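You operate a simulated robot arm through the tools that you are given. There is no shell and no other tool. Be economical: measure what you need, move in short steps, check, and stop when the job is done.

Carry out the task below with a simulated two-armed robot. There is one attempt and no reset: what you move stays moved.

## Task
Pack the beige basket on the console top. At the end: the brown key on a fob is in the beige basket; the green battery pack is in the beige basket; whatever was shut is shut again. Leave all else as you found it, and nothing knocked over (what rides in a drawer may roll over).
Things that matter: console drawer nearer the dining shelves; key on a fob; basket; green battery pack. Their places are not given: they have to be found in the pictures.

Only the result counts: the job must be done as asked and must still hold three seconds after the hand-in. Knocking over, shifting, dropping, spilling or breaking anything else fails it.

## Robot
Two 6-joint arms with two-finger parallel grippers on one trunk that stands fixed in place. Base frame: the origin is at the foot of the trunk, x ahead of it, y to its left, z up. Lengths are in cm, angles in rad, forces in N, time in s.
The left shoulder is at [2, 14.8, 84.1], the right one opposite. With the tool pointing down near the work surface each hand reaches from about 28 to 90 cm from the base axis, measured 20 degrees to its own side. Payload 4.4 kg a hand.
The TCP of each hand is the grasp point between the finger pads, 2.3 cm short of the fingertips. In the tool frame z runs along the fingers and y along their closing line. Largest opening 9.4 cm; finger width 3.8, thickness 1; the body of the gripper, 5.4 by 9.6 cm, starts 3.9 cm behind the TCP.
Orientation is that of the tool frame in the base frame, as a unit quaternion [w, x, y, z]. With the fingers straight down and closing along the base's y, the tool's x points along the base's -x, its y along +y and its z along -z.

## Interface
- The arms move only by the tool move_arm. It takes "left_commands", "right_commands" or both (then of equal length, played together; a hand with none holds still); each is a list of rows, each an object of numbers (a shift or turn left out is 0, a gripper value left out holds the last): "hand": the closure, from 0 (fully open) to 1 (shut); "dx", "dy", "dz": the shift along the base's x, y, z in m; "ax", "ay", "az": the turn, a rotation vector about the base's x, y, z in rad. In form: [{"hand": .., "dx": .., "dy": .., "dz": .., "ax": .., "ay": .., "az": ..}, ...]. A call has 1 to 12 rows; each row is the pose to reach, as a shift and turn from the pose commanded when the call began. A row lasts 0.2 s, in which the tool goes at most 5 cm and 0.15 rad; a call with a longer step from one row to the next is refused whole, and so is a gripper value outside its range. A pose out of reach is approached as far as the arm can. The call stops where the force on the tool passes 40 N (or 10 N more than at its start, if that is more) or the arm is blocked; 0.2 s more then pass. Each finger travels about 4.5 cm/s and halts on what it meets, pressing with about 35 N; the grip force reading is that of the motor and also rises with nothing between the fingers. The clock runs only during rows and for 0.2 s after the last one: add rows that repeat a pose to give the fingers time. The reply holds the time, the measured pose of the TCP, the force on the tool along the base axes, the opening and the grip force, in the units named above and with some noise, and new pictures: "show" is both (left out), scene, wrist or none (wrist: the cameras of the hands that moved).
- Cameras (640 x 400 px; columns grow to the right, rows downward): "scene" is now at [5.47, 0.9, 150.88]; the picture's right is [0.11, -0.99, 0.00], its down [-0.67, -0.08, -0.74] and it looks along [0.74, 0.08, -0.67] (base axes); focal length 310 px, centre (320, 200). "left" rides on the left gripper at [-3.9, 0, -4.4] in its tool frame; the picture's right is [0.00, -1.00, 0.00], its down [0.97, 0.00, -0.24] and it looks along [0.24, 0.00, 0.97] (tool axes); focal length 218 px, centre (320, 200). "right" rides on the right gripper at [-3.9, 0, -4.4] in its tool frame; the picture's right is [0.00, -1.00, 0.00], its down [0.97, 0.00, -0.24] and it looks along [0.24, 0.00, 0.97] (tool axes); focal length 218 px, centre (320, 200).
- head_to(pan, tilt): turns the head with the scene camera to pan (to the left, within 1.501 rad either way) and tilt (down, from -0.506 to 1.204), counted from straight ahead of the robot. It gives what a move gives, and a new picture of the scene camera.
- locate(camera, pixels): there is no depth. For up to 12 entries [column, row, z] of the newest picture of that camera ("zoom" is the newest enlarged one), the place [x, y] in the base frame at which the ray of that pixel passes the height z, good to about 0.2 cm. It takes no simulated time.
- zoom(camera, box): a new picture of the part [left, top, right, bottom] of that camera's present view, enlarged. It takes no simulated time.
- finish_job(): hands the job in; it is judged then, once.

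Go step by step. Measure first, check grasps and placings, and put right what went wrong. The budget is 80 turns and 120 pictures, counting those below and the enlarged ones. Unless the task says otherwise, let go and move clear before handing in, and close with one line.

The tools are called after ">>>" as name(argument=value, ...) on one line, values as JSON. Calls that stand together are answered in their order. move_arm: Moves the arms, as the interface text tells. Its arguments: {"type":"object","properties":{"left_commands":{"type":"array"},"right_commands":{"type":"array"},"show":{"type":"string","enum":["both","scene","wrist","none"]}},"required":[]} The other tools are called the same way: head_to (pan, tilt) turns the head that bears the scene camera; locate (camera, pixels) gives the place at which the rays of pixels pass given heights; zoom (camera, box) takes an enlarged picture of a part of a camera's view; finish_job () hands the job in.

At the start:

```text
clock: 0.0
left_tcp_pos: [50.69, 27.12, 120.34]
left_orientation: [0.0, 0.0, 1.0, 0.0]
left_ft_force: [-0.1, -0.5, -0.1]
left_gripper_width: 9.39
left_grasp_force: 0.0
right_tcp_pos: [59.05, -27.01, 125.05]
right_orientation: [0.0, -0.001, 1.0, -0.001]
right_ft_force: [-0.7, 0.4, 0.6]
right_gripper_width: 9.38
right_grasp_force: 0.0
head pan, tilt: [0.113, 0.737]
```

scene: 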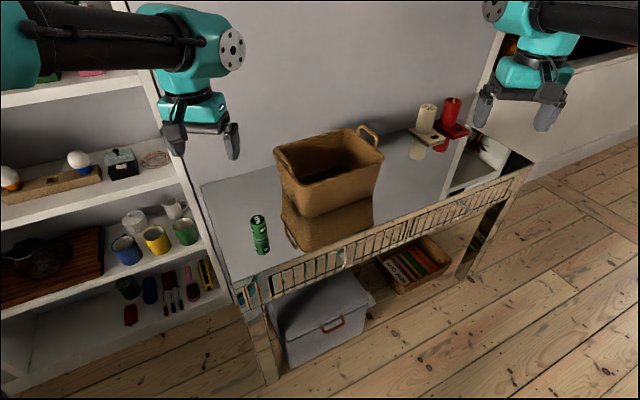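
right: 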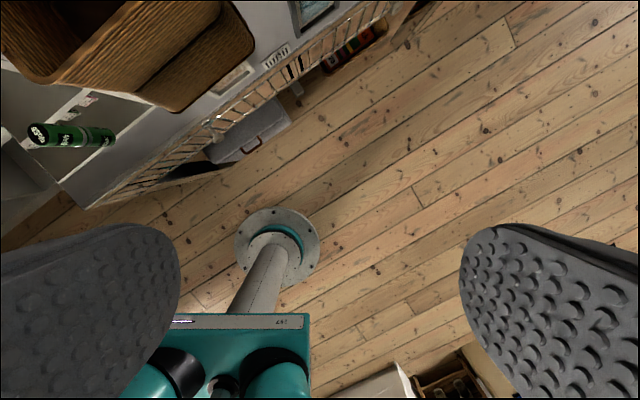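
left: 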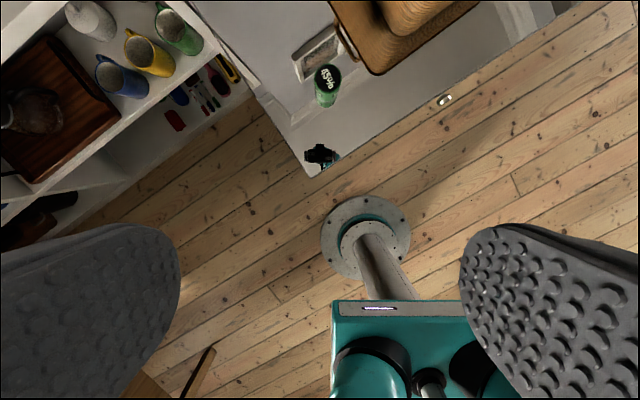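

The scene shows the console with the basket (~330,185) and the green battery (260,233). I'll zoom in on the console front for drawers and the key.

>>> zoom(camera="scene", box=[190, 180, 390, 305])

>>> zoom(camera="left", box=[240, 0, 560, 200])

>>> zoom(camera="scene", box=[360, 80, 560, 205])

```text
3.20 times, centred on (290, 242) of scene
```

zoom: 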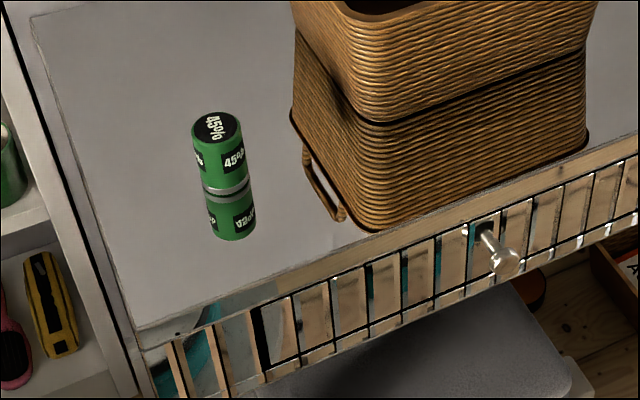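

```text
2.00 times, centred on (400, 100) of left
```

zoom: 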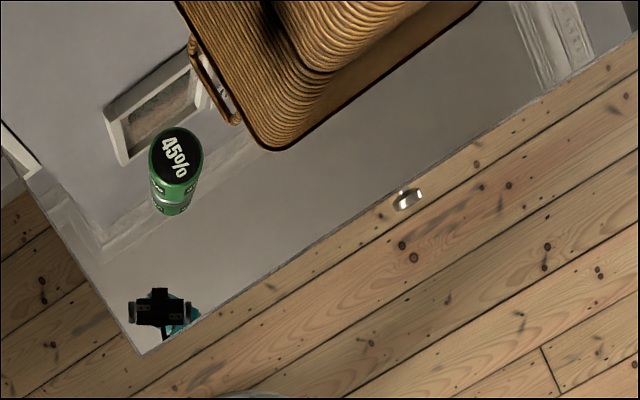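

```text
3.20 times, centred on (460, 142) of scene
```

zoom: 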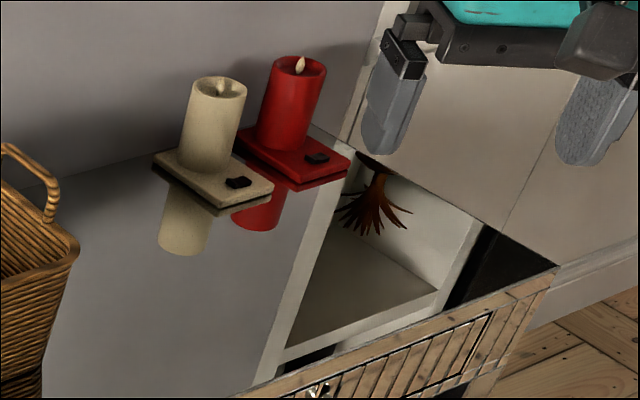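

The top is mirror-like: the lower halves of the battery and basket are reflections. There are two knobs, at about (346,259) and (460,202). I'll look left and right to find out which shelves are the dining ones.

>>> head_to(pan=0.9, tilt=0.6)

>>> head_to(pan=-0.6, tilt=0.6)

```text
clock: 1.1
left_tcp_pos: [50.72, 26.93, 120.47]
left_orientation: [0.0, -0.001, 1.0, 0.001]
left_ft_force: [0.4, -0.3, -0.5]
left_gripper_width: 9.4
left_grasp_force: 0.1
right_tcp_pos: [58.98, -26.96, 124.98]
right_orientation: [0.0, 0.0, 1.0, 0.0]
right_ft_force: [0.1, 0.6, 0.2]
right_gripper_width: 9.41
right_grasp_force: 0.0
head pan, tilt: [0.901, 0.6]
```

scene: 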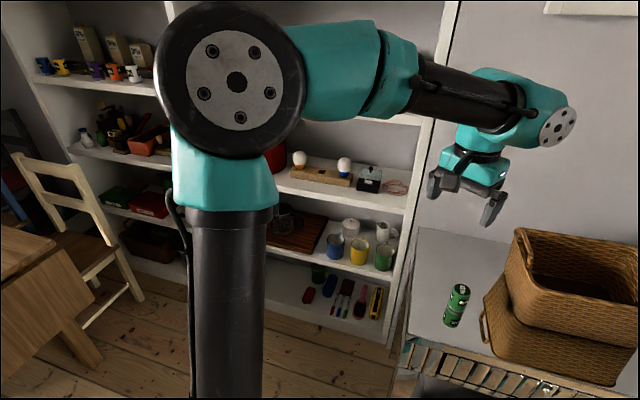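

```text
clock: 2.7
left_tcp_pos: [50.79, 27.1, 120.53]
left_orientation: [0.0, 0.0, 1.0, 0.0]
left_ft_force: [0.0, 0.1, -0.9]
left_gripper_width: 9.38
left_grasp_force: 0.0
right_tcp_pos: [58.98, -26.91, 125.09]
right_orientation: [-0.001, 0.001, 1.0, 0.0]
right_ft_force: [0.1, 0.6, 0.1]
right_gripper_width: 9.4
right_grasp_force: 0.1
head pan, tilt: [-0.6, 0.6]
```

scene: 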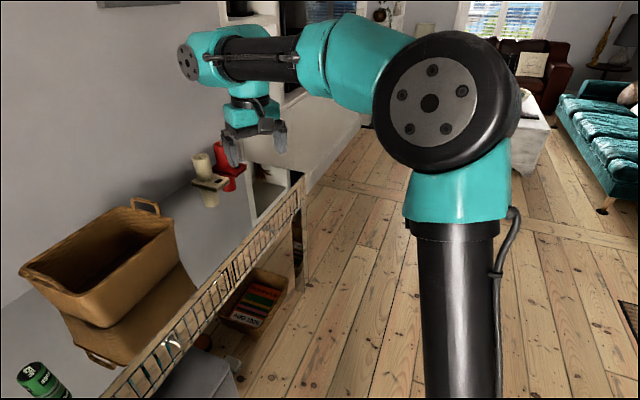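

The dining table and shelves are to the left (+y), so the left knob is the one I need. I'll turn the head back to centre the console.

>>> head_to(pan=0.15, tilt=0.9)

```text
clock: 3.8
left_tcp_pos: [50.79, 27.15, 120.46]
left_orientation: [0.0, 0.0, 1.0, 0.0]
left_ft_force: [0.0, -0.1, 0.3]
left_gripper_width: 9.44
left_grasp_force: 0.0
right_tcp_pos: [59.05, -26.86, 125.16]
right_orientation: [0.0, 0.0, 1.0, 0.0]
right_ft_force: [0.7, 0.6, 0.2]
right_gripper_width: 9.39
right_grasp_force: 0.0
head pan, tilt: [0.15, 0.901]
```

scene: 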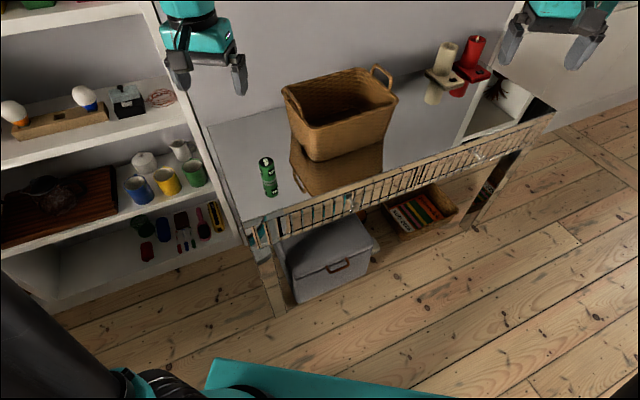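

>>> zoom(camera="scene", box=[230, 150, 390, 250])

>>> zoom(camera="scene", box=[260, 50, 420, 150])

>>> zoom(camera="scene", box=[380, 90, 560, 202])

```text
4.00 times, centred on (310, 200) of scene
```

zoom: 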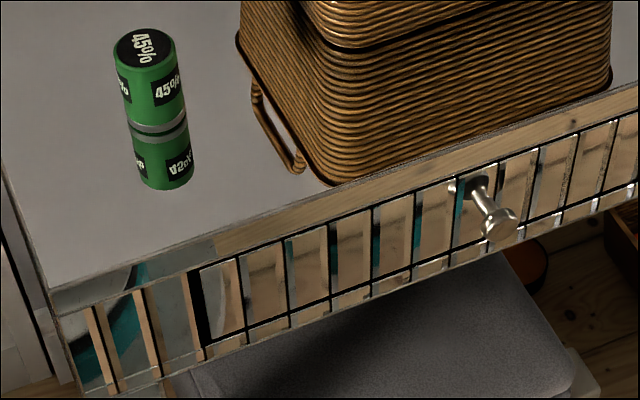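

```text
4.00 times, centred on (340, 100) of scene
```

zoom: 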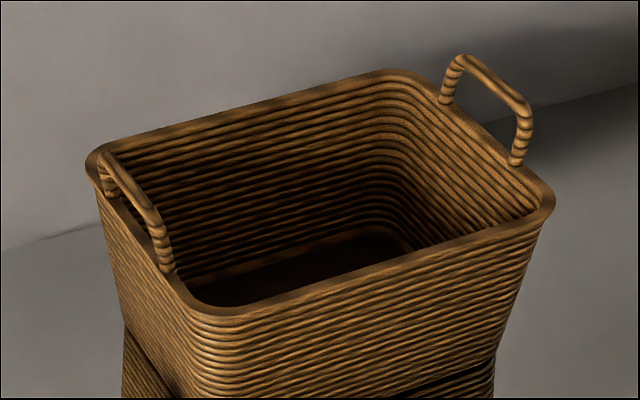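

```text
3.56 times, centred on (470, 146) of scene
```

zoom: 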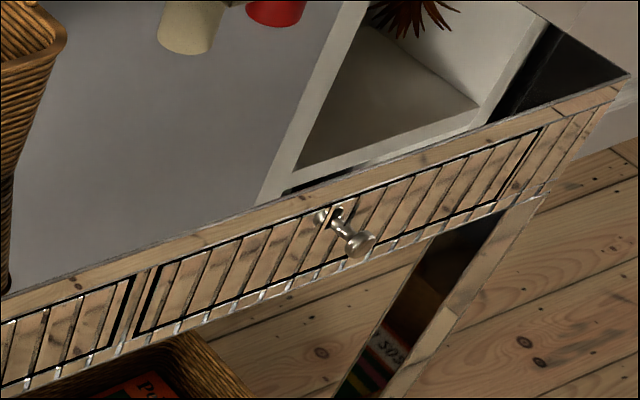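

Measuring the battery, basket rim, front edge and knob.

>>> locate(camera="scene", pixels=[[242.5, 222.5, 67.7], [390, 171.2, 67.7], [269.5, 182.5, 67.7], [266.2, 161.5, 74], [266.2, 161.5, 75.5], [348.7, 196.7, 63], [354.5, 206, 63], [354.5, 206, 62], [280, 216.5, 66], [280, 238, 60], [347, 160.5, 67.7], [323, 163, 67.7]])

>>> locate(camera="scene", pixels=[[284, 91, 85], [355, 69, 85], [396, 101, 85], [313, 127, 85], [311, 155, 67.7], [383, 140, 67.7], [370, 67, 90], [392, 81, 90], [387, 92, 85], [285, 90, 90], [300, 108, 90], [340, 110, 67.7]])

```text
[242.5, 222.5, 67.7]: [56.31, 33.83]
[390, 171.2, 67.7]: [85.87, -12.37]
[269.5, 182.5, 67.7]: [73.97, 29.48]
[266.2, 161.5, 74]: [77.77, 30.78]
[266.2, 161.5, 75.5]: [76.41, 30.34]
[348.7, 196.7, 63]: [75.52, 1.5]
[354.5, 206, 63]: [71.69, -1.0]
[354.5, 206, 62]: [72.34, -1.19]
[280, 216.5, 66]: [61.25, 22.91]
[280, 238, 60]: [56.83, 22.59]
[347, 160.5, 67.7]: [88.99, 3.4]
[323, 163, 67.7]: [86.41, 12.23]
```

```text
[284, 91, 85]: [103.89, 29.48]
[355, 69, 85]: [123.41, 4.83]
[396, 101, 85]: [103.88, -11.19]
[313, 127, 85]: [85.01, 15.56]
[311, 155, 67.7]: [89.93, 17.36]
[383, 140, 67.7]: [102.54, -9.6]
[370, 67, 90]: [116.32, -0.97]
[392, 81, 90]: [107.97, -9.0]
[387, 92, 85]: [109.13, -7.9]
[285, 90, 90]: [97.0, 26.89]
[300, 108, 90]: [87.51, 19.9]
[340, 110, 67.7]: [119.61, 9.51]
```

Console front normal (pointing inward) is about (0.84, 0.54), and the left knob is near (73,-1.4,61). I'll use the right arm to open the drawer: yaw to the console first, and lower part way.

>>> move_arm(right_commands=[{"dx": -0.01, "dy": 0.02, "dz": -0.04, "az": 0.142}, {"dx": -0.02, "dy": 0.04, "dz": -0.08, "az": 0.284}, {"dx": -0.02, "dy": 0.06, "dz": -0.12, "az": 0.427}, {"dx": -0.03, "dy": 0.08, "dz": -0.16, "az": 0.569}, {"dx": -0.03, "dy": 0.1, "dz": -0.2, "az": 0.569}, {"dx": -0.03, "dy": 0.12, "dz": -0.24, "az": 0.569}, {"dx": -0.03, "dy": 0.12, "dz": -0.28, "az": 0.569}, {"dx": -0.03, "dy": 0.12, "dz": -0.32, "az": 0.569}], show="both")

```text
clock: 5.6
left_tcp_pos: [50.76, 27.05, 120.44]
left_orientation: [0.001, 0.0, 1.0, -0.001]
left_ft_force: [-0.5, 0.3, -0.6]
left_gripper_width: 9.4
left_grasp_force: 0.1
right_tcp_pos: [56.11, -14.73, 93.15]
right_orientation: [0.0, -0.281, 0.96, 0.0]
right_ft_force: [-0.5, 0.8, -0.2]
right_gripper_width: 9.39
right_grasp_force: 0.0
head pan, tilt: [0.15, 0.901]
```

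scene: 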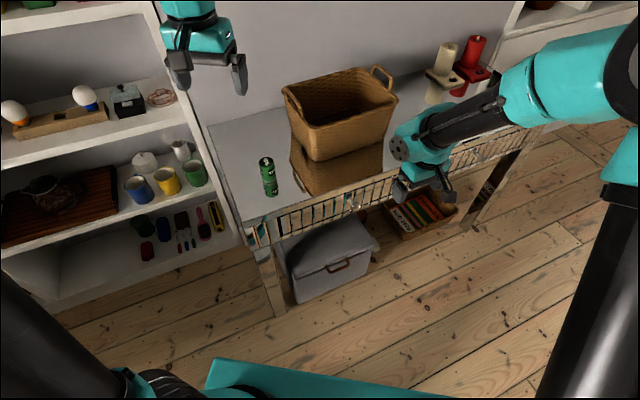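
right: 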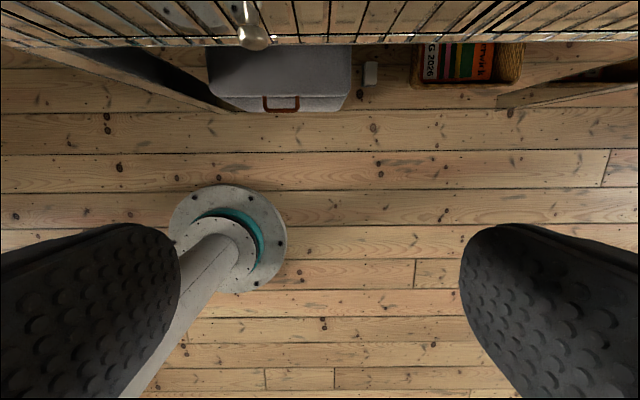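

The wrist view is squared up with the console front, and the knob tip is at (255,37). I'll triangulate it, then tilt the hand forward.

>>> locate(camera="right", pixels=[[255, 37, 61], [255, 37, 63], [255, 37, 59], [245, 0, 61], [418, 45, 60], [64, 47, 60]])

>>> move_arm(right_commands=[{"dz": -0.03, "ax": 0.075, "ay": -0.118}, {"dz": -0.06, "ax": 0.151, "ay": -0.236}, {"dz": -0.09, "ax": 0.226, "ay": -0.354}, {"dz": -0.12, "ax": 0.302, "ay": -0.472}, {"dz": -0.15, "ax": 0.377, "ay": -0.589}, {"dz": -0.18, "ax": 0.453, "ay": -0.707}, {"dz": -0.21, "ax": 0.528, "ay": -0.825}, {"dz": -0.24, "ax": 0.566, "ay": -0.884}])

```text
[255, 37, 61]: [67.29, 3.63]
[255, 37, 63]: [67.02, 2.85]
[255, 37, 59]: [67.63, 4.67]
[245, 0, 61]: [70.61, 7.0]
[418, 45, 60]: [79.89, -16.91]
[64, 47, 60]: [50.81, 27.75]
```

```text
clock: 7.5
left_tcp_pos: [50.77, 26.89, 120.35]
left_orientation: [-0.001, 0.001, 1.0, 0.001]
left_ft_force: [0.7, -0.6, -0.5]
left_gripper_width: 9.41
left_grasp_force: 0.1
right_tcp_pos: [61.05, 3.03, 81.17]
right_orientation: [0.404, -0.194, 0.893, 0.022]
right_ft_force: [-38.1, -64.0, 37.3]
right_gripper_width: 7.3
right_grasp_force: 0.1
right hand out of reach, approached as far as the arm can: row 3, 4, 5, 6, 7, 8
head pan, tilt: [0.15, 0.901]
stopped in row 8 (right hand): the force on the tool passed its limit (the readings are from after the stop); the commanded pose is now the measured one
```

scene: 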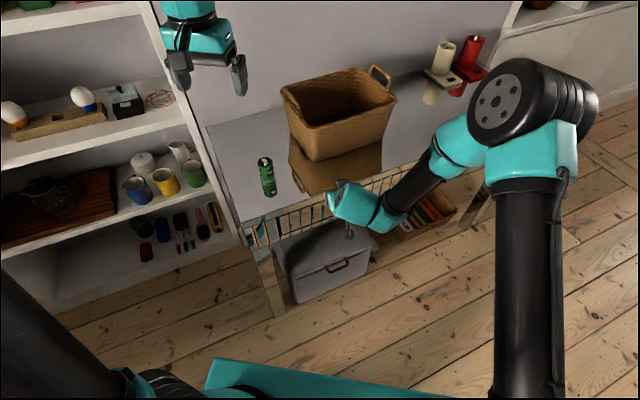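
right: 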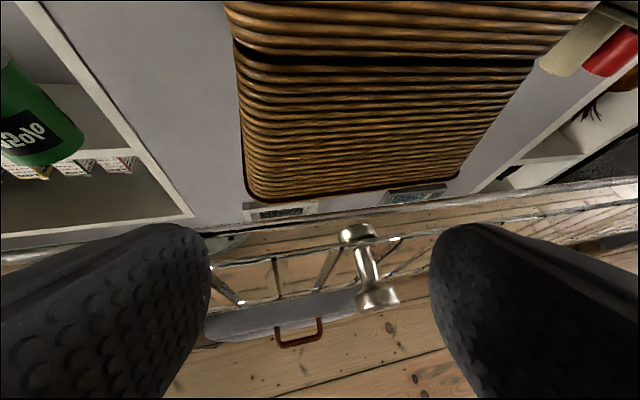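

The hand was stopped at (61,3,81) with about 80 N on it, and it was reported out of reach, so I need to see what it touched before going on.

>>> zoom(camera="scene", box=[220, 120, 460, 270])

>>> locate(camera="right", pixels=[[378, 295, 61], [357, 232, 61], [255, 195, 67.7], [470, 172, 67.7], [30, 160, 67.7]])

>>> locate(camera="scene", pixels=[[240, 222.5, 67.7], [310, 155, 67.7], [268, 182, 67.7], [313, 127, 85]])

```text
2.67 times, centred on (340, 195) of scene
```

zoom: 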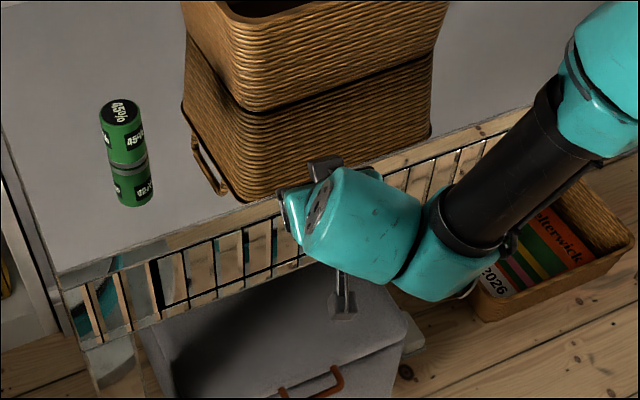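

```text
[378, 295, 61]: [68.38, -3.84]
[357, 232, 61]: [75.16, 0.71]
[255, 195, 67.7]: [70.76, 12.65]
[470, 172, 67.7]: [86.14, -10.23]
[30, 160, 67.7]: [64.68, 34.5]
```

```text
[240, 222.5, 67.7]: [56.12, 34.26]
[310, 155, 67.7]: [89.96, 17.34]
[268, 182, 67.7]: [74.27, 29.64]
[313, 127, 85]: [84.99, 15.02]
```

The scene camera itself just wobbled slightly; the objects haven't shifted. I'll hold still for a moment and read the force again.

>>> move_arm(right_commands=[{"hand": 0}, {"hand": 0}], show="scene")

```text
clock: 7.8
left_tcp_pos: [50.76, 27.11, 120.39]
left_orientation: [0.001, -0.001, 1.0, 0.001]
left_ft_force: [0.6, 0.9, 0.8]
left_gripper_width: 9.37
left_grasp_force: 0.1
right_tcp_pos: [61.12, 3.09, 81.37]
right_orientation: [0.403, -0.195, 0.894, 0.023]
right_ft_force: [-34.4, -61.4, 32.4]
right_gripper_width: 7.3
right_grasp_force: 0.2
head pan, tilt: [0.15, 0.901]
stopped in row 1 (right hand): the force on the tool passed its limit (the readings are from after the stop); the commanded pose is now the measured one
```

scene: 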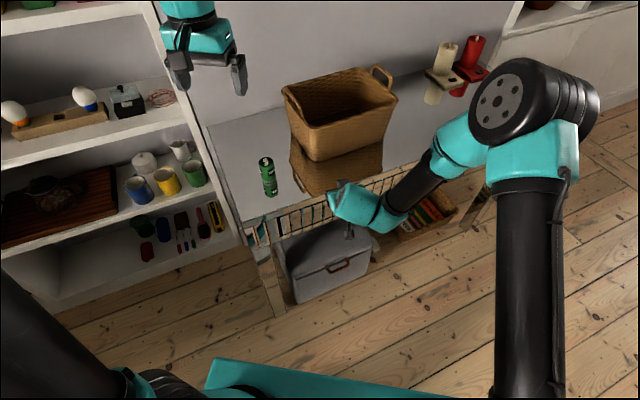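

>>> zoom(camera="scene", box=[310, 165, 406, 245])

>>> zoom(camera="right", box=[160, 180, 480, 380])

```text
5.00 times, centred on (358, 205) of scene
```

zoom: 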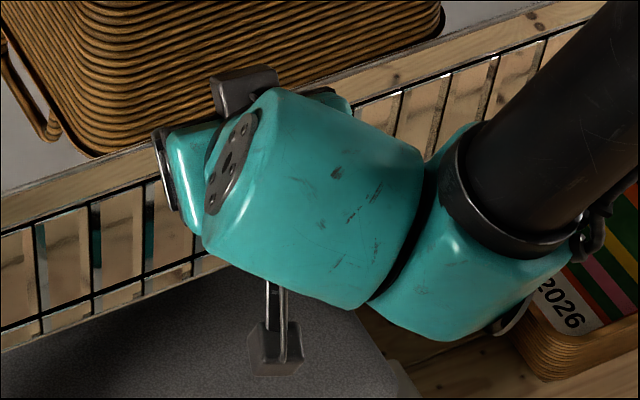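

```text
2.00 times, centred on (320, 280) of right
```

zoom: 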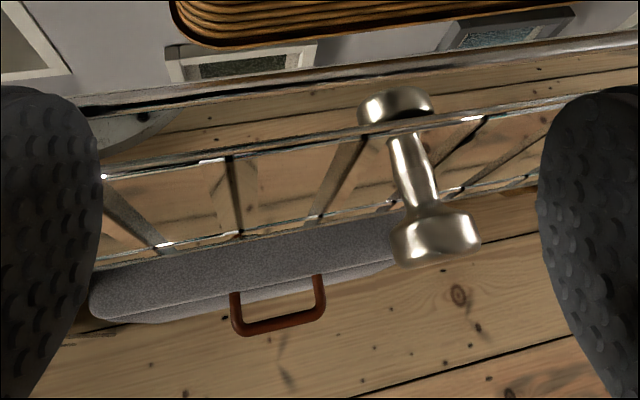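

Nothing outside the arm is near the fingers. The steep tilt made the arm fold in on itself, so it was the hand pressing on its own links. I'll back off to the earlier fingers-down pose.

>>> move_arm(right_commands=[{"dx": -0.008, "dy": -0.03, "dz": 0.02, "ax": -0.046, "ay": 0.131, "az": 0.022}, {"dx": -0.017, "dy": -0.06, "dz": 0.04, "ax": -0.093, "ay": 0.262, "az": 0.045}, {"dx": -0.025, "dy": -0.09, "dz": 0.06, "ax": -0.139, "ay": 0.393, "az": 0.067}, {"dx": -0.033, "dy": -0.12, "dz": 0.08, "ax": -0.185, "ay": 0.525, "az": 0.089}, {"dx": -0.042, "dy": -0.15, "dz": 0.1, "ax": -0.232, "ay": 0.656, "az": 0.112}, {"dx": -0.05, "dy": -0.18, "dz": 0.12, "ax": -0.278, "ay": 0.787, "az": 0.134}])

```text
clock: 9.2
left_tcp_pos: [50.82, 27.13, 120.32]
left_orientation: [0.0, -0.001, 1.0, -0.001]
left_ft_force: [-0.2, -0.1, -0.2]
left_gripper_width: 9.38
left_grasp_force: 0.2
right_tcp_pos: [56.45, -14.56, 93.63]
right_orientation: [0.001, -0.293, 0.956, -0.005]
right_ft_force: [-3.3, 0.7, -2.3]
right_gripper_width: 9.4
right_grasp_force: 0.1
head pan, tilt: [0.15, 0.901]
```

scene: 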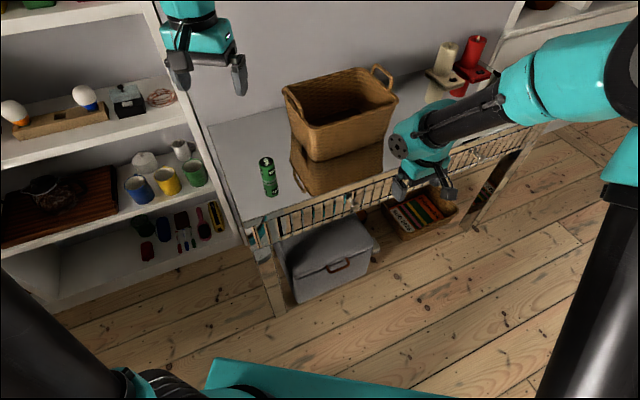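
right: 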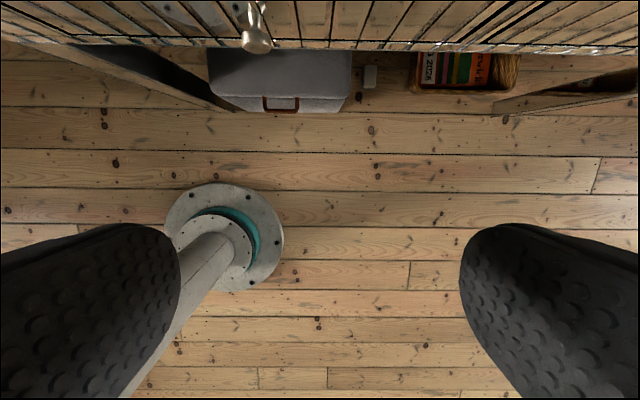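

Comparing rays from three cameras, I find the console top is actually much higher (about z 80) and the knob near z 72. The fingers had touched the console edge, but nothing shifted. I'll triangulate properly using the left and right pictures.

>>> locate(camera="left", pixels=[[312.5, 177.5, 78], [312.5, 177.5, 81], [328.5, 77.5, 86], [328.5, 77.5, 89], [444, 100, 70], [444, 100, 74], [559, 2, 78], [559, 2, 81]])

>>> locate(camera="scene", pixels=[[242.5, 222.5, 78], [242.5, 222.5, 81], [266.2, 161.5, 86], [266.2, 161.5, 89], [354.5, 206, 70], [354.5, 206, 74], [348.7, 196.7, 70], [348.7, 196.7, 74]])

>>> locate(camera="right", pixels=[[257, 40, 70], [257, 40, 72], [257, 40, 74], [247, 3, 70], [247, 3, 74]])

>>> zoom(camera="right", box=[160, 0, 352, 120])

```text
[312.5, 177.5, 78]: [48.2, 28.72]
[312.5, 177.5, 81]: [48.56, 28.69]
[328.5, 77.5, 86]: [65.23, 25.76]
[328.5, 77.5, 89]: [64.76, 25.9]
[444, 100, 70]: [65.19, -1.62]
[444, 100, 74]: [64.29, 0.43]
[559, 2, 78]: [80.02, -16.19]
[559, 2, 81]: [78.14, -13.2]
```

```text
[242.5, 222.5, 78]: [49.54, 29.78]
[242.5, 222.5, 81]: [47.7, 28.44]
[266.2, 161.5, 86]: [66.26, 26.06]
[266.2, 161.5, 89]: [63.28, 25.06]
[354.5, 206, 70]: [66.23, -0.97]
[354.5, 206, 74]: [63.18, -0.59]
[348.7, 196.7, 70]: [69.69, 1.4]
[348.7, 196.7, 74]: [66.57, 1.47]
```

```text
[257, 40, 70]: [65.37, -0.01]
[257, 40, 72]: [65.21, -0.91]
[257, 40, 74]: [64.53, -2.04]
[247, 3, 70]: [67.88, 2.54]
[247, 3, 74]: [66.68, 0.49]
```

```text
3.33 times, centred on (256, 60) of right
```

zoom: 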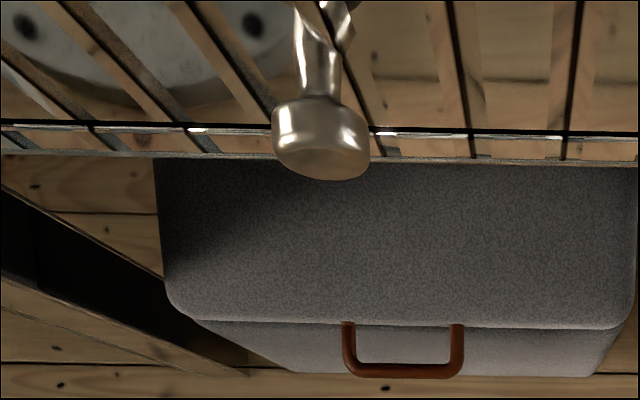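

Corner at about (48.5,28.9,79.7), knob tip at about (64.8,-1,72), battery top at about (65,25.7,87.3). I'll test a mild forward tilt (20°) well in front of and above the knob.

>>> move_arm(right_commands=[{"dx": 0.005, "dy": 0.03, "dz": -0.02, "ax": 0.066, "ay": -0.096}, {"dx": 0.01, "dy": 0.06, "dz": -0.04, "ax": 0.133, "ay": -0.192}, {"dx": 0.015, "dy": 0.085, "dz": -0.06, "ax": 0.199, "ay": -0.288}, {"dx": 0.015, "dy": 0.085, "dz": -0.06, "ax": 0.199, "ay": -0.288}])

```text
clock: 10.2
left_tcp_pos: [50.83, 27.17, 120.26]
left_orientation: [-0.001, 0.0, 1.0, 0.0]
left_ft_force: [0.3, -0.7, -0.8]
left_gripper_width: 9.38
left_grasp_force: 0.0
right_tcp_pos: [57.35, -5.96, 87.29]
right_orientation: [0.164, -0.28, 0.944, 0.057]
right_ft_force: [0.0, 0.7, 0.8]
right_gripper_width: 9.41
right_grasp_force: 0.0
head pan, tilt: [0.15, 0.901]
```

scene: 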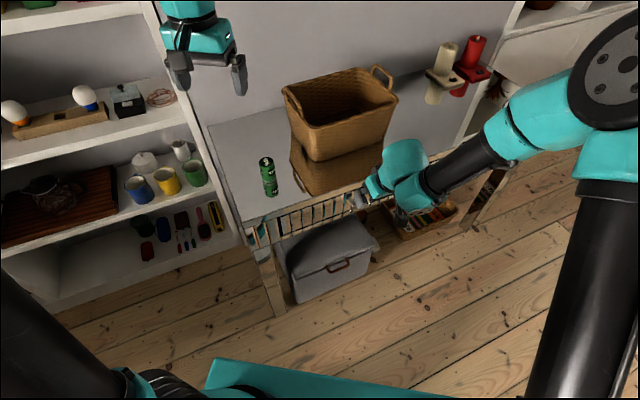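
right: 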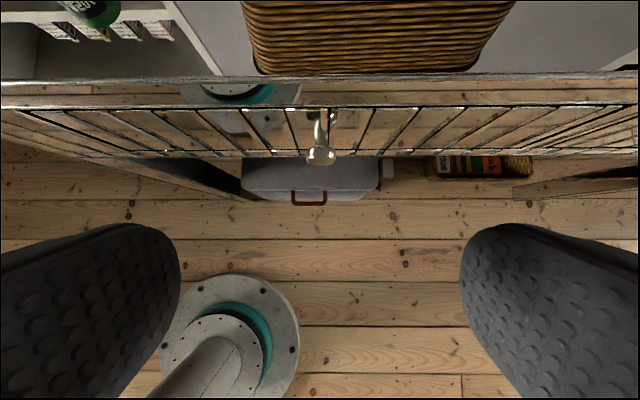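

A 20° tilt works, and the knob is centred at (320,157). I'll descend to the knob in two stages.

>>> move_arm(right_commands=[{"dx": 0.01, "dy": 0.007, "dz": -0.04}, {"dx": 0.02, "dy": 0.014, "dz": -0.08}, {"dx": 0.03, "dy": 0.021, "dz": -0.115}], show="wrist")

```text
clock: 11.1
left_tcp_pos: [50.7, 27.12, 120.34]
left_orientation: [-0.001, -0.001, 1.0, 0.0]
left_ft_force: [-0.2, 0.0, -0.2]
left_gripper_width: 9.39
left_grasp_force: 0.0
right_tcp_pos: [60.52, -3.73, 75.84]
right_orientation: [0.164, -0.28, 0.944, 0.056]
right_ft_force: [0.0, 0.7, 0.3]
right_gripper_width: 9.42
right_grasp_force: 0.0
head pan, tilt: [0.15, 0.901]
```

right: 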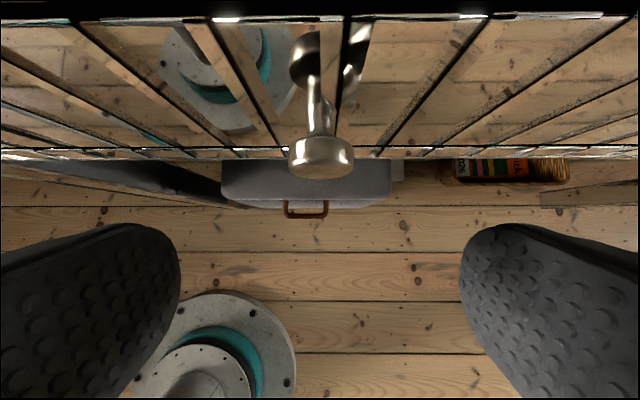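

The knob head is centred between the fingers at about p=52.8, z=71.4. I'll move onto it and close.

>>> move_arm(right_commands=[{"dx": 0.012, "dy": 0.008, "dz": -0.03}, {"dx": 0.034, "dy": 0.0235, "dz": -0.043}, {"dx": 0.034, "dy": 0.0235, "dz": -0.043}, {"dx": 0.034, "dy": 0.0235, "dz": -0.043, "hand": 0.5}, {"dx": 0.034, "dy": 0.0235, "dz": -0.043, "hand": 1}, {"dx": 0.034, "dy": 0.0235, "dz": -0.043, "hand": 1}, {"dx": 0.034, "dy": 0.0235, "dz": -0.043, "hand": 1}, {"dx": 0.034, "dy": 0.0235, "dz": -0.043, "hand": 1}], show="wrist")

```text
clock: 12.8
left_tcp_pos: [50.74, 27.25, 120.34]
left_orientation: [-0.001, -0.001, 1.0, 0.0]
left_ft_force: [0.3, -0.6, 0.3]
left_gripper_width: 9.37
left_grasp_force: 0.1
right_tcp_pos: [64.0, -1.35, 71.44]
right_orientation: [0.164, -0.28, 0.944, 0.057]
right_ft_force: [-1.5, 0.9, 0.0]
right_gripper_width: 2.94
right_grasp_force: 44.6
head pan, tilt: [0.15, 0.901]
```

right: 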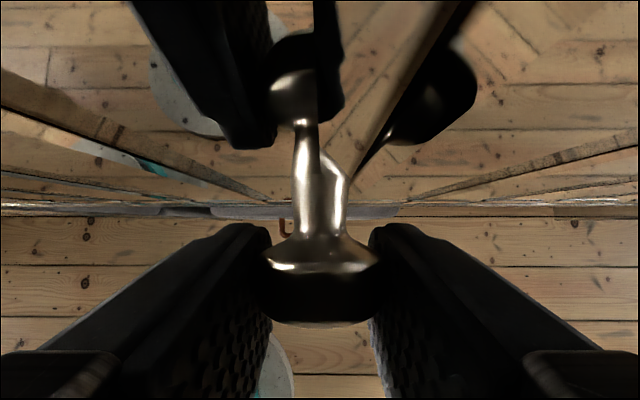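

Knob gripped (2.94 cm). Pulling along the outward normal.

>>> move_arm(right_commands=[{"dx": -0.0164, "dy": -0.0114}, {"dx": -0.0329, "dy": -0.0228}, {"dx": -0.0493, "dy": -0.0341}, {"dx": -0.0658, "dy": -0.0455}, {"dx": -0.0822, "dy": -0.0569}, {"dx": -0.0986, "dy": -0.0683}, {"dx": -0.1151, "dy": -0.0797}, {"dx": -0.1315, "dy": -0.091}, {"dx": -0.1315, "dy": -0.091}])

```text
clock: 14.1
left_tcp_pos: [50.8, 27.32, 120.22]
left_orientation: [-0.002, -0.001, 1.0, 0.0]
left_ft_force: [-0.5, 1.3, 0.3]
left_gripper_width: 9.39
left_grasp_force: 0.1
right_tcp_pos: [55.36, -7.11, 71.42]
right_orientation: [0.162, -0.284, 0.943, 0.059]
right_ft_force: [-5.4, 9.7, 7.9]
right_gripper_width: 2.96
right_grasp_force: 44.8
head pan, tilt: [0.15, 0.901]
stopped in row 6 (right hand): the force on the tool passed its limit (the readings are from after the stop); the commanded pose is now the measured one
```

scene: 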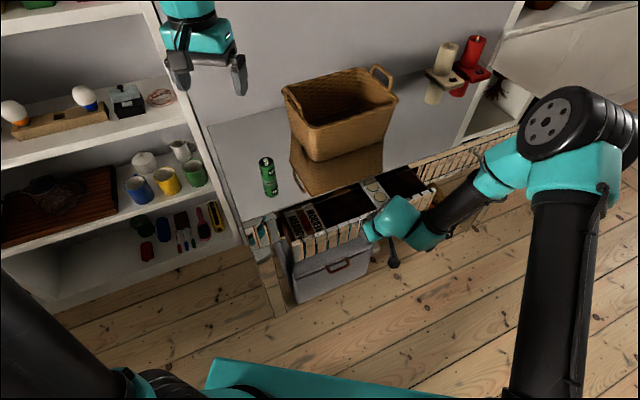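
right: 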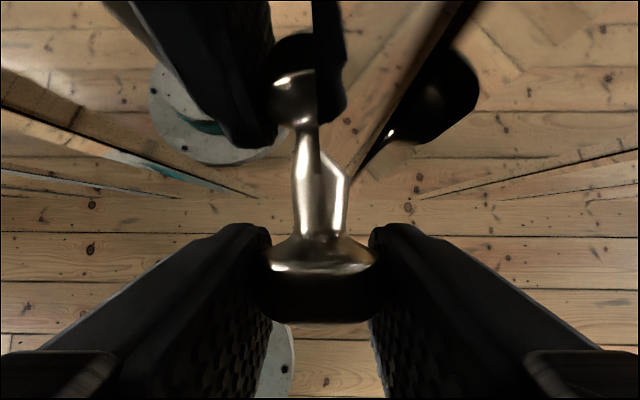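

The drawer came out about 10.4 cm before the force limit tripped. I'll look inside.

>>> zoom(camera="scene", box=[240, 160, 448, 290])

```text
3.08 times, centred on (344, 225) of scene
```

zoom: 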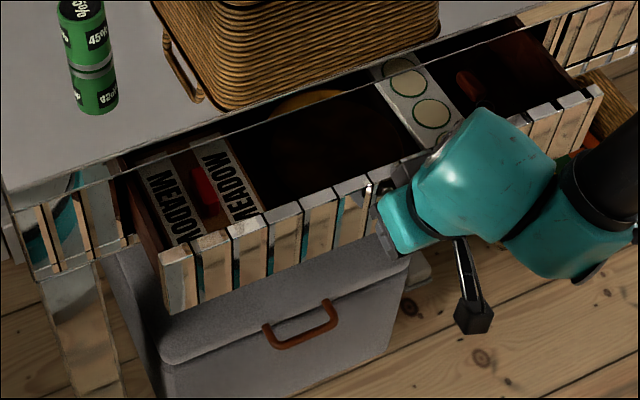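

Boxes, something red, and round things are visible, but I see no clear key yet. I'll try pulling a little further.

>>> move_arm(right_commands=[{"dx": -0.0082, "dy": -0.0057}, {"dx": -0.0164, "dy": -0.0114}, {"dx": -0.0247, "dy": -0.0171}, {"dx": -0.0329, "dy": -0.0228}], show="none")

```text
clock: 15.1
left_tcp_pos: [50.76, 27.28, 120.31]
left_orientation: [-0.001, 0.0, 1.0, 0.0]
left_ft_force: [-0.5, -0.4, -0.2]
left_gripper_width: 9.38
left_grasp_force: 0.0
right_tcp_pos: [52.0, -9.42, 71.31]
right_orientation: [0.161, -0.285, 0.943, 0.059]
right_ft_force: [-16.4, 26.5, 0.9]
right_gripper_width: 2.94
right_grasp_force: 44.6
head pan, tilt: [0.15, 0.901]
```

It moved freely; the sideways load (-16,+26) shows I'm pulling slightly off its line. I'll continue with the direction corrected.

>>> move_arm(right_commands=[{"dx": -0.01, "dy": -0.003}, {"dx": -0.019, "dy": -0.0075}, {"dx": -0.028, "dy": -0.013}, {"dx": -0.036, "dy": -0.0185}], show="scene")

```text
clock: 16.0
left_tcp_pos: [50.81, 27.18, 120.4]
left_orientation: [-0.001, -0.002, 1.0, 0.0]
left_ft_force: [0.4, -0.4, -0.1]
left_gripper_width: 9.37
left_grasp_force: 0.1
right_tcp_pos: [49.68, -10.73, 71.49]
right_orientation: [0.159, -0.279, 0.946, 0.054]
right_ft_force: [4.9, -5.2, -8.2]
right_gripper_width: 2.93
right_grasp_force: 44.5
right hand out of reach, approached as far as the arm can: row 3, 4
head pan, tilt: [0.15, 0.901]
stopped in row 4 (right hand): the force on the tool passed its limit (the readings are from after the stop); the commanded pose is now the measured one
```

scene: 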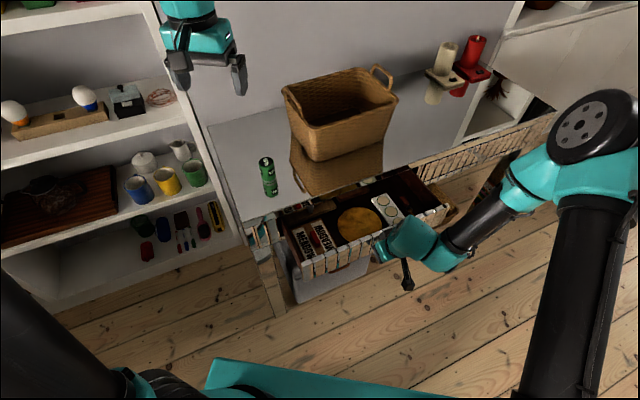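

The drawer is now about 17 cm open. I'll zoom in to find the key.

>>> zoom(camera="scene", box=[260, 170, 460, 295])

```text
3.20 times, centred on (360, 232) of scene
```

zoom: 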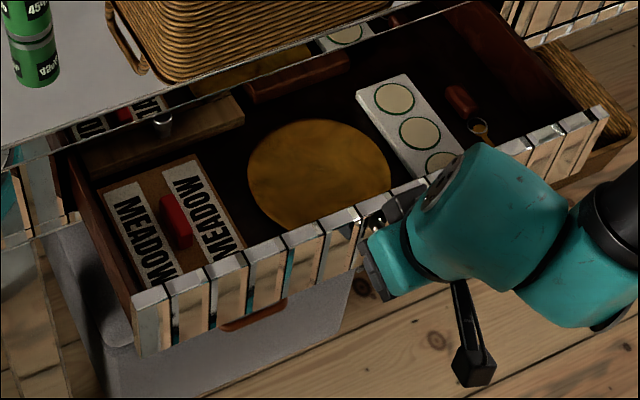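

The key with its brown fob is at scene (404,202)–(411,211). I'll release the knob, lift straight up and look from above.

>>> move_arm(right_commands=[{"hand": 0}, {"hand": 0}, {"hand": 0}, {"hand": 0}, {"hand": 0, "dz": 0.03}, {"hand": 0, "dz": 0.07}, {"hand": 0, "dz": 0.11}, {"hand": 0, "dz": 0.15}, {"hand": 0, "dz": 0.19}])

```text
clock: 18.0
left_tcp_pos: [50.88, 27.25, 120.27]
left_orientation: [-0.001, -0.001, 1.0, 0.0]
left_ft_force: [0.6, 0.1, -0.2]
left_gripper_width: 9.39
left_grasp_force: 0.2
right_tcp_pos: [49.67, -10.63, 90.65]
right_orientation: [0.16, -0.28, 0.945, 0.053]
right_ft_force: [0.2, -1.4, 0.3]
right_gripper_width: 9.4
right_grasp_force: 0.1
head pan, tilt: [0.15, 0.901]
```

scene: 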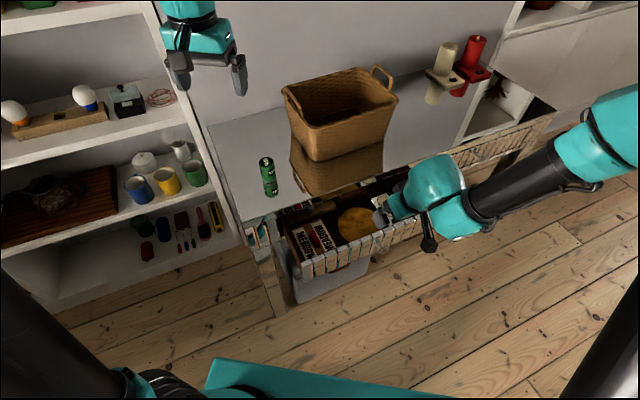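
right: 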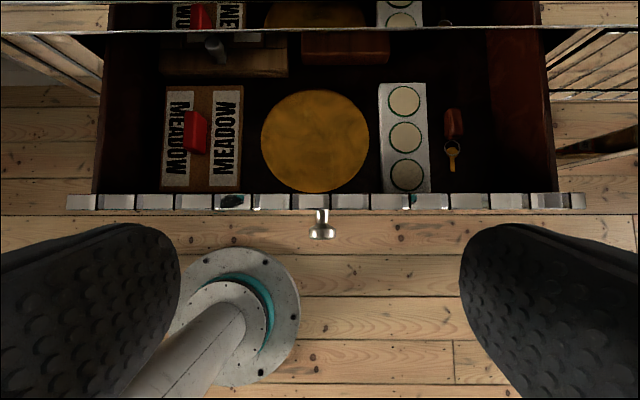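

Clear view: fob at (453,122), key at (453,157), lying along the pull direction, so the present finger yaw suits. I'll zoom and measure.

>>> zoom(camera="right", box=[370, 70, 562, 190])

>>> locate(camera="right", pixels=[[453, 122, 66], [453, 122, 69], [453, 122, 72], [453, 165, 66], [453, 165, 69], [95, 195, 69], [552, 195, 69], [320, 201, 78], [320, 30, 80]])

>>> locate(camera="scene", pixels=[[404, 201, 66], [404, 201, 69], [404, 201, 72]])

```text
3.33 times, centred on (466, 130) of right
```

zoom: 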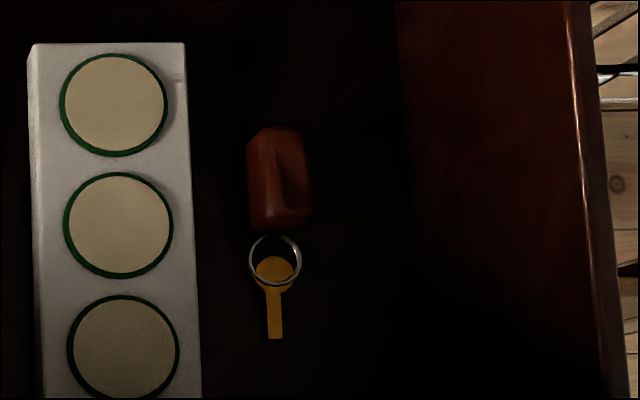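

```text
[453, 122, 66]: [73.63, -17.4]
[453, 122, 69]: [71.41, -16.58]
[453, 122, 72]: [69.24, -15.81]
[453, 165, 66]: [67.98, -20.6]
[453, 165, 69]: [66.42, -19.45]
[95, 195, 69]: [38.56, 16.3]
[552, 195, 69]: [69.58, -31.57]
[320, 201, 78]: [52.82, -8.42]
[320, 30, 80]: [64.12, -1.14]
```

```text
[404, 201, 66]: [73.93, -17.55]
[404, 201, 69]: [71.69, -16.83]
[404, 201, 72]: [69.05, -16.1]
```

Fob at about (71.5,-16.7), though the height is still uncertain (66–72). I'll move above it and part-close the fingers so they fit beside the tealight box.

>>> move_arm(right_commands=[{"dx": 0.042, "dy": -0.012, "dz": 0.0}, {"dx": 0.084, "dy": -0.024, "dz": 0.0}, {"dx": 0.126, "dy": -0.036, "dz": 0.0, "hand": 0.3}, {"dx": 0.168, "dy": -0.048, "dz": -0.02, "hand": 0.53}, {"dx": 0.2, "dy": -0.06, "dz": -0.05, "hand": 0.53}, {"dx": 0.2, "dy": -0.06, "dz": -0.07, "hand": 0.53}])

```text
clock: 19.4
left_tcp_pos: [50.72, 27.29, 120.3]
left_orientation: [0.0, -0.001, 1.0, -0.001]
left_ft_force: [0.5, 0.6, -0.4]
left_gripper_width: 9.39
left_grasp_force: 0.1
right_tcp_pos: [69.71, -16.73, 83.69]
right_orientation: [0.158, -0.28, 0.945, 0.053]
right_ft_force: [-0.8, -0.3, 1.0]
right_gripper_width: 4.43
right_grasp_force: 0.1
head pan, tilt: [0.15, 0.901]
```

scene: 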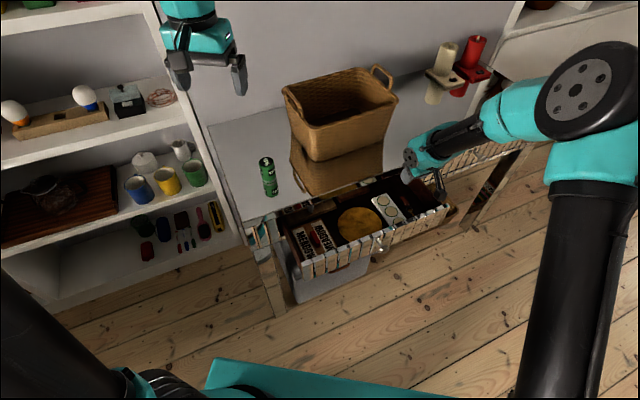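
right: 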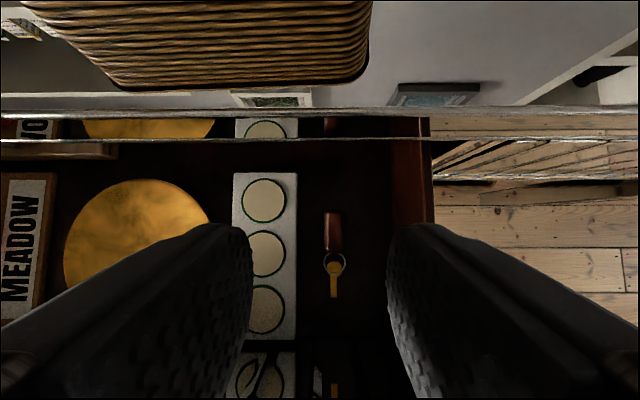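

>>> locate(camera="right", pixels=[[333, 231, 64], [333, 231, 66], [333, 231, 68], [333, 231, 70], [297, 250, 68], [427, 240, 68], [334, 297, 68]])

>>> zoom(camera="right", box=[224, 140, 448, 320])

```text
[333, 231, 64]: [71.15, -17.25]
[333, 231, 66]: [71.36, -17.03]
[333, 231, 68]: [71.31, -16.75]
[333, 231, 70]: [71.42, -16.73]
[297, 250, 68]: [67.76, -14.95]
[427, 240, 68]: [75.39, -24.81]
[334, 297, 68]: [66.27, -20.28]
```

```text
2.22 times, centred on (336, 230) of right
```

zoom: 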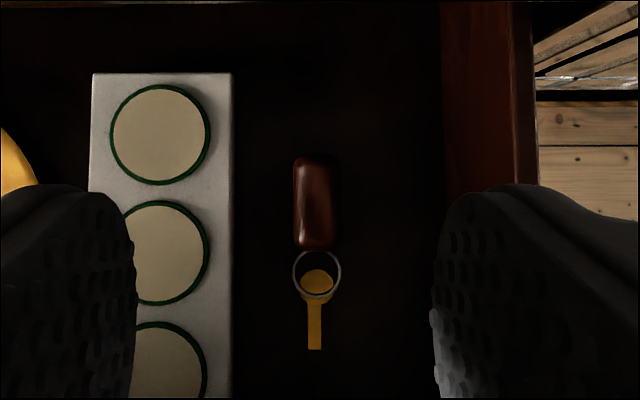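

The fob agrees across views at (71.35,-16.8, z≈69). I'll straighten the fingers to vertical and come down over it.

>>> move_arm(right_commands=[{"dx": 0.006, "dy": -0.001, "dz": -0.01, "ax": -0.063, "ay": 0.091}, {"dx": 0.012, "dy": -0.002, "dz": -0.03, "ax": -0.126, "ay": 0.182}, {"dx": 0.018, "dy": -0.003, "dz": -0.06, "ax": -0.19, "ay": 0.273}, {"dx": 0.018, "dy": -0.003, "dz": -0.09, "ax": -0.19, "ay": 0.273}, {"dx": 0.018, "dy": -0.003, "dz": -0.105, "ax": -0.19, "ay": 0.273}])

```text
clock: 20.6
left_tcp_pos: [50.77, 27.23, 120.36]
left_orientation: [-0.001, -0.002, 1.0, -0.001]
left_ft_force: [-0.4, 0.4, 0.2]
left_gripper_width: 9.4
left_grasp_force: 0.1
right_tcp_pos: [71.49, -17.07, 73.01]
right_orientation: [0.001, -0.284, 0.959, 0.001]
right_ft_force: [0.4, 0.4, -0.1]
right_gripper_width: 4.42
right_grasp_force: 0.1
head pan, tilt: [0.15, 0.901]
```

scene: 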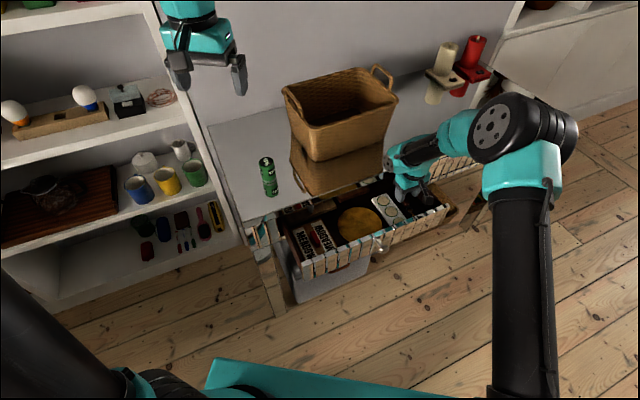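
right: 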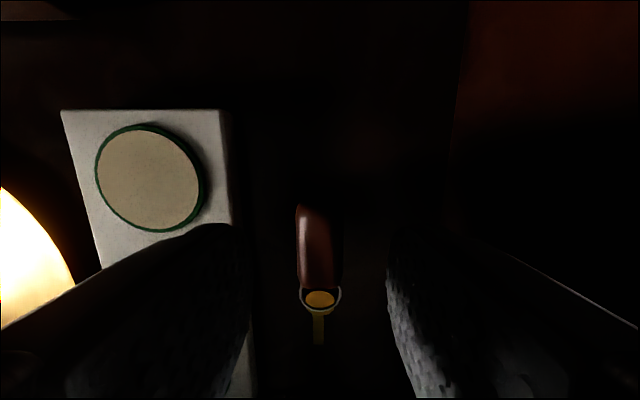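

The fob lies between the fingers, but the left finger is close to the tealight box. I'll narrow the opening a little, descend 2 cm and grip.

>>> move_arm(right_commands=[{"hand": 0.63}, {"hand": 0.63, "dz": -0.005}, {"hand": 0.63, "dz": -0.01}, {"hand": 0.63, "dz": -0.015}, {"hand": 0.63, "dz": -0.02}], show="wrist")

```text
clock: 21.8
left_tcp_pos: [50.83, 27.12, 120.27]
left_orientation: [0.0, -0.001, 1.0, 0.0]
left_ft_force: [0.2, 0.5, -0.5]
left_gripper_width: 9.4
left_grasp_force: 0.1
right_tcp_pos: [71.51, -17.06, 71.02]
right_orientation: [0.001, -0.283, 0.959, 0.001]
right_ft_force: [0.0, 0.3, -0.4]
right_gripper_width: 3.46
right_grasp_force: 0.1
head pan, tilt: [0.15, 0.901]
```

right: 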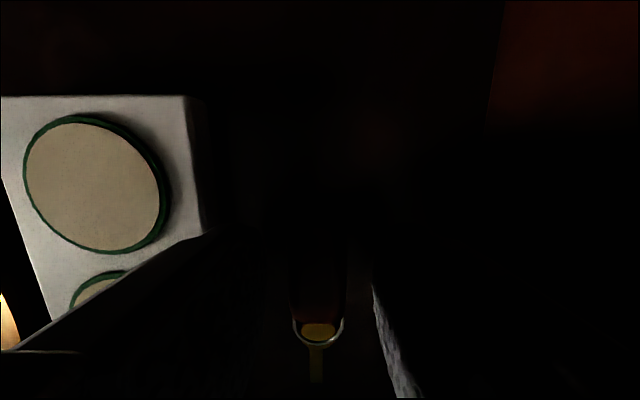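

>>> move_arm(right_commands=[{"hand": 0.63, "dz": -0.003}, {"hand": 0.63, "dz": -0.006}, {"hand": 0.8, "dz": -0.006}, {"hand": 1, "dz": -0.006}, {"hand": 1, "dz": -0.006}, {"hand": 1, "dz": -0.006}, {"hand": 1, "dz": -0.006}], show="wrist")

```text
clock: 23.4
left_tcp_pos: [50.83, 27.28, 120.31]
left_orientation: [0.0, -0.001, 1.0, 0.0]
left_ft_force: [1.1, 0.9, 0.5]
left_gripper_width: 9.41
left_grasp_force: 0.0
right_tcp_pos: [71.31, -17.0, 70.41]
right_orientation: [0.0, -0.283, 0.959, 0.001]
right_ft_force: [-0.5, -0.4, 0.9]
right_gripper_width: 1.91
right_grasp_force: 34.9
head pan, tilt: [0.15, 0.901]
```

right: 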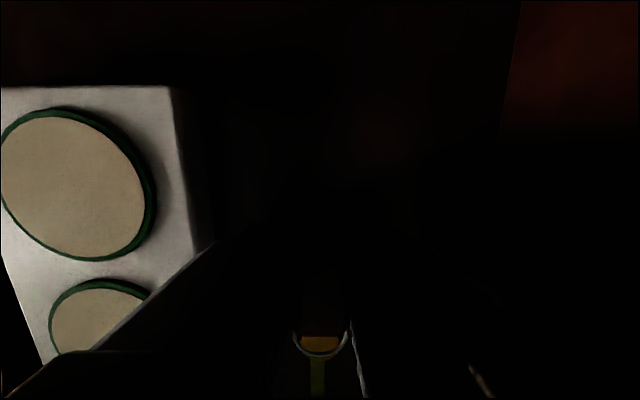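

Fob gripped at 1.91 cm. Lifting straight up.

>>> move_arm(right_commands=[{"dz": 0.02}, {"dz": 0.05}, {"dz": 0.09}, {"dz": 0.13}, {"dz": 0.17}, {"dz": 0.21}, {"dz": 0.25}, {"dz": 0.29}, {"dz": 0.33}, {"dz": 0.36}])

```text
clock: 25.6
left_tcp_pos: [50.72, 27.13, 120.37]
left_orientation: [-0.001, -0.001, 1.0, 0.0]
left_ft_force: [-0.2, -0.7, 0.0]
left_gripper_width: 9.38
left_grasp_force: 0.1
right_tcp_pos: [71.69, -17.0, 106.29]
right_orientation: [0.001, -0.283, 0.959, 0.001]
right_ft_force: [-0.7, -0.1, -1.1]
right_gripper_width: 0.0
right_grasp_force: 35.4
head pan, tilt: [0.15, 0.901]
```

scene: 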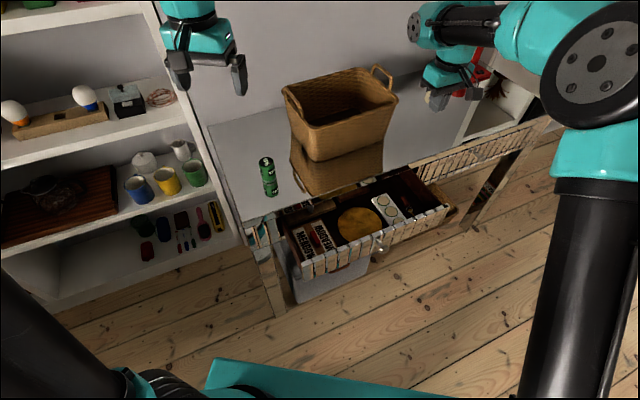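
right: 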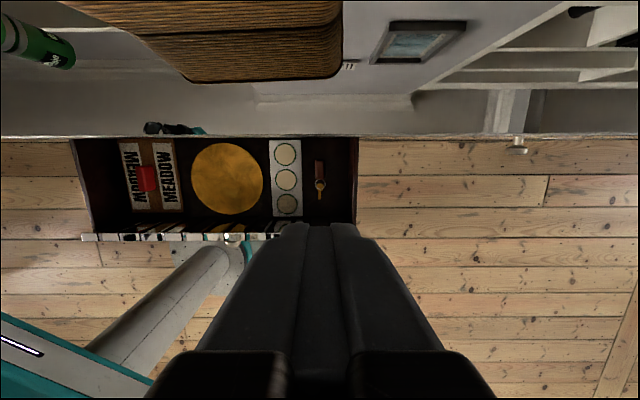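

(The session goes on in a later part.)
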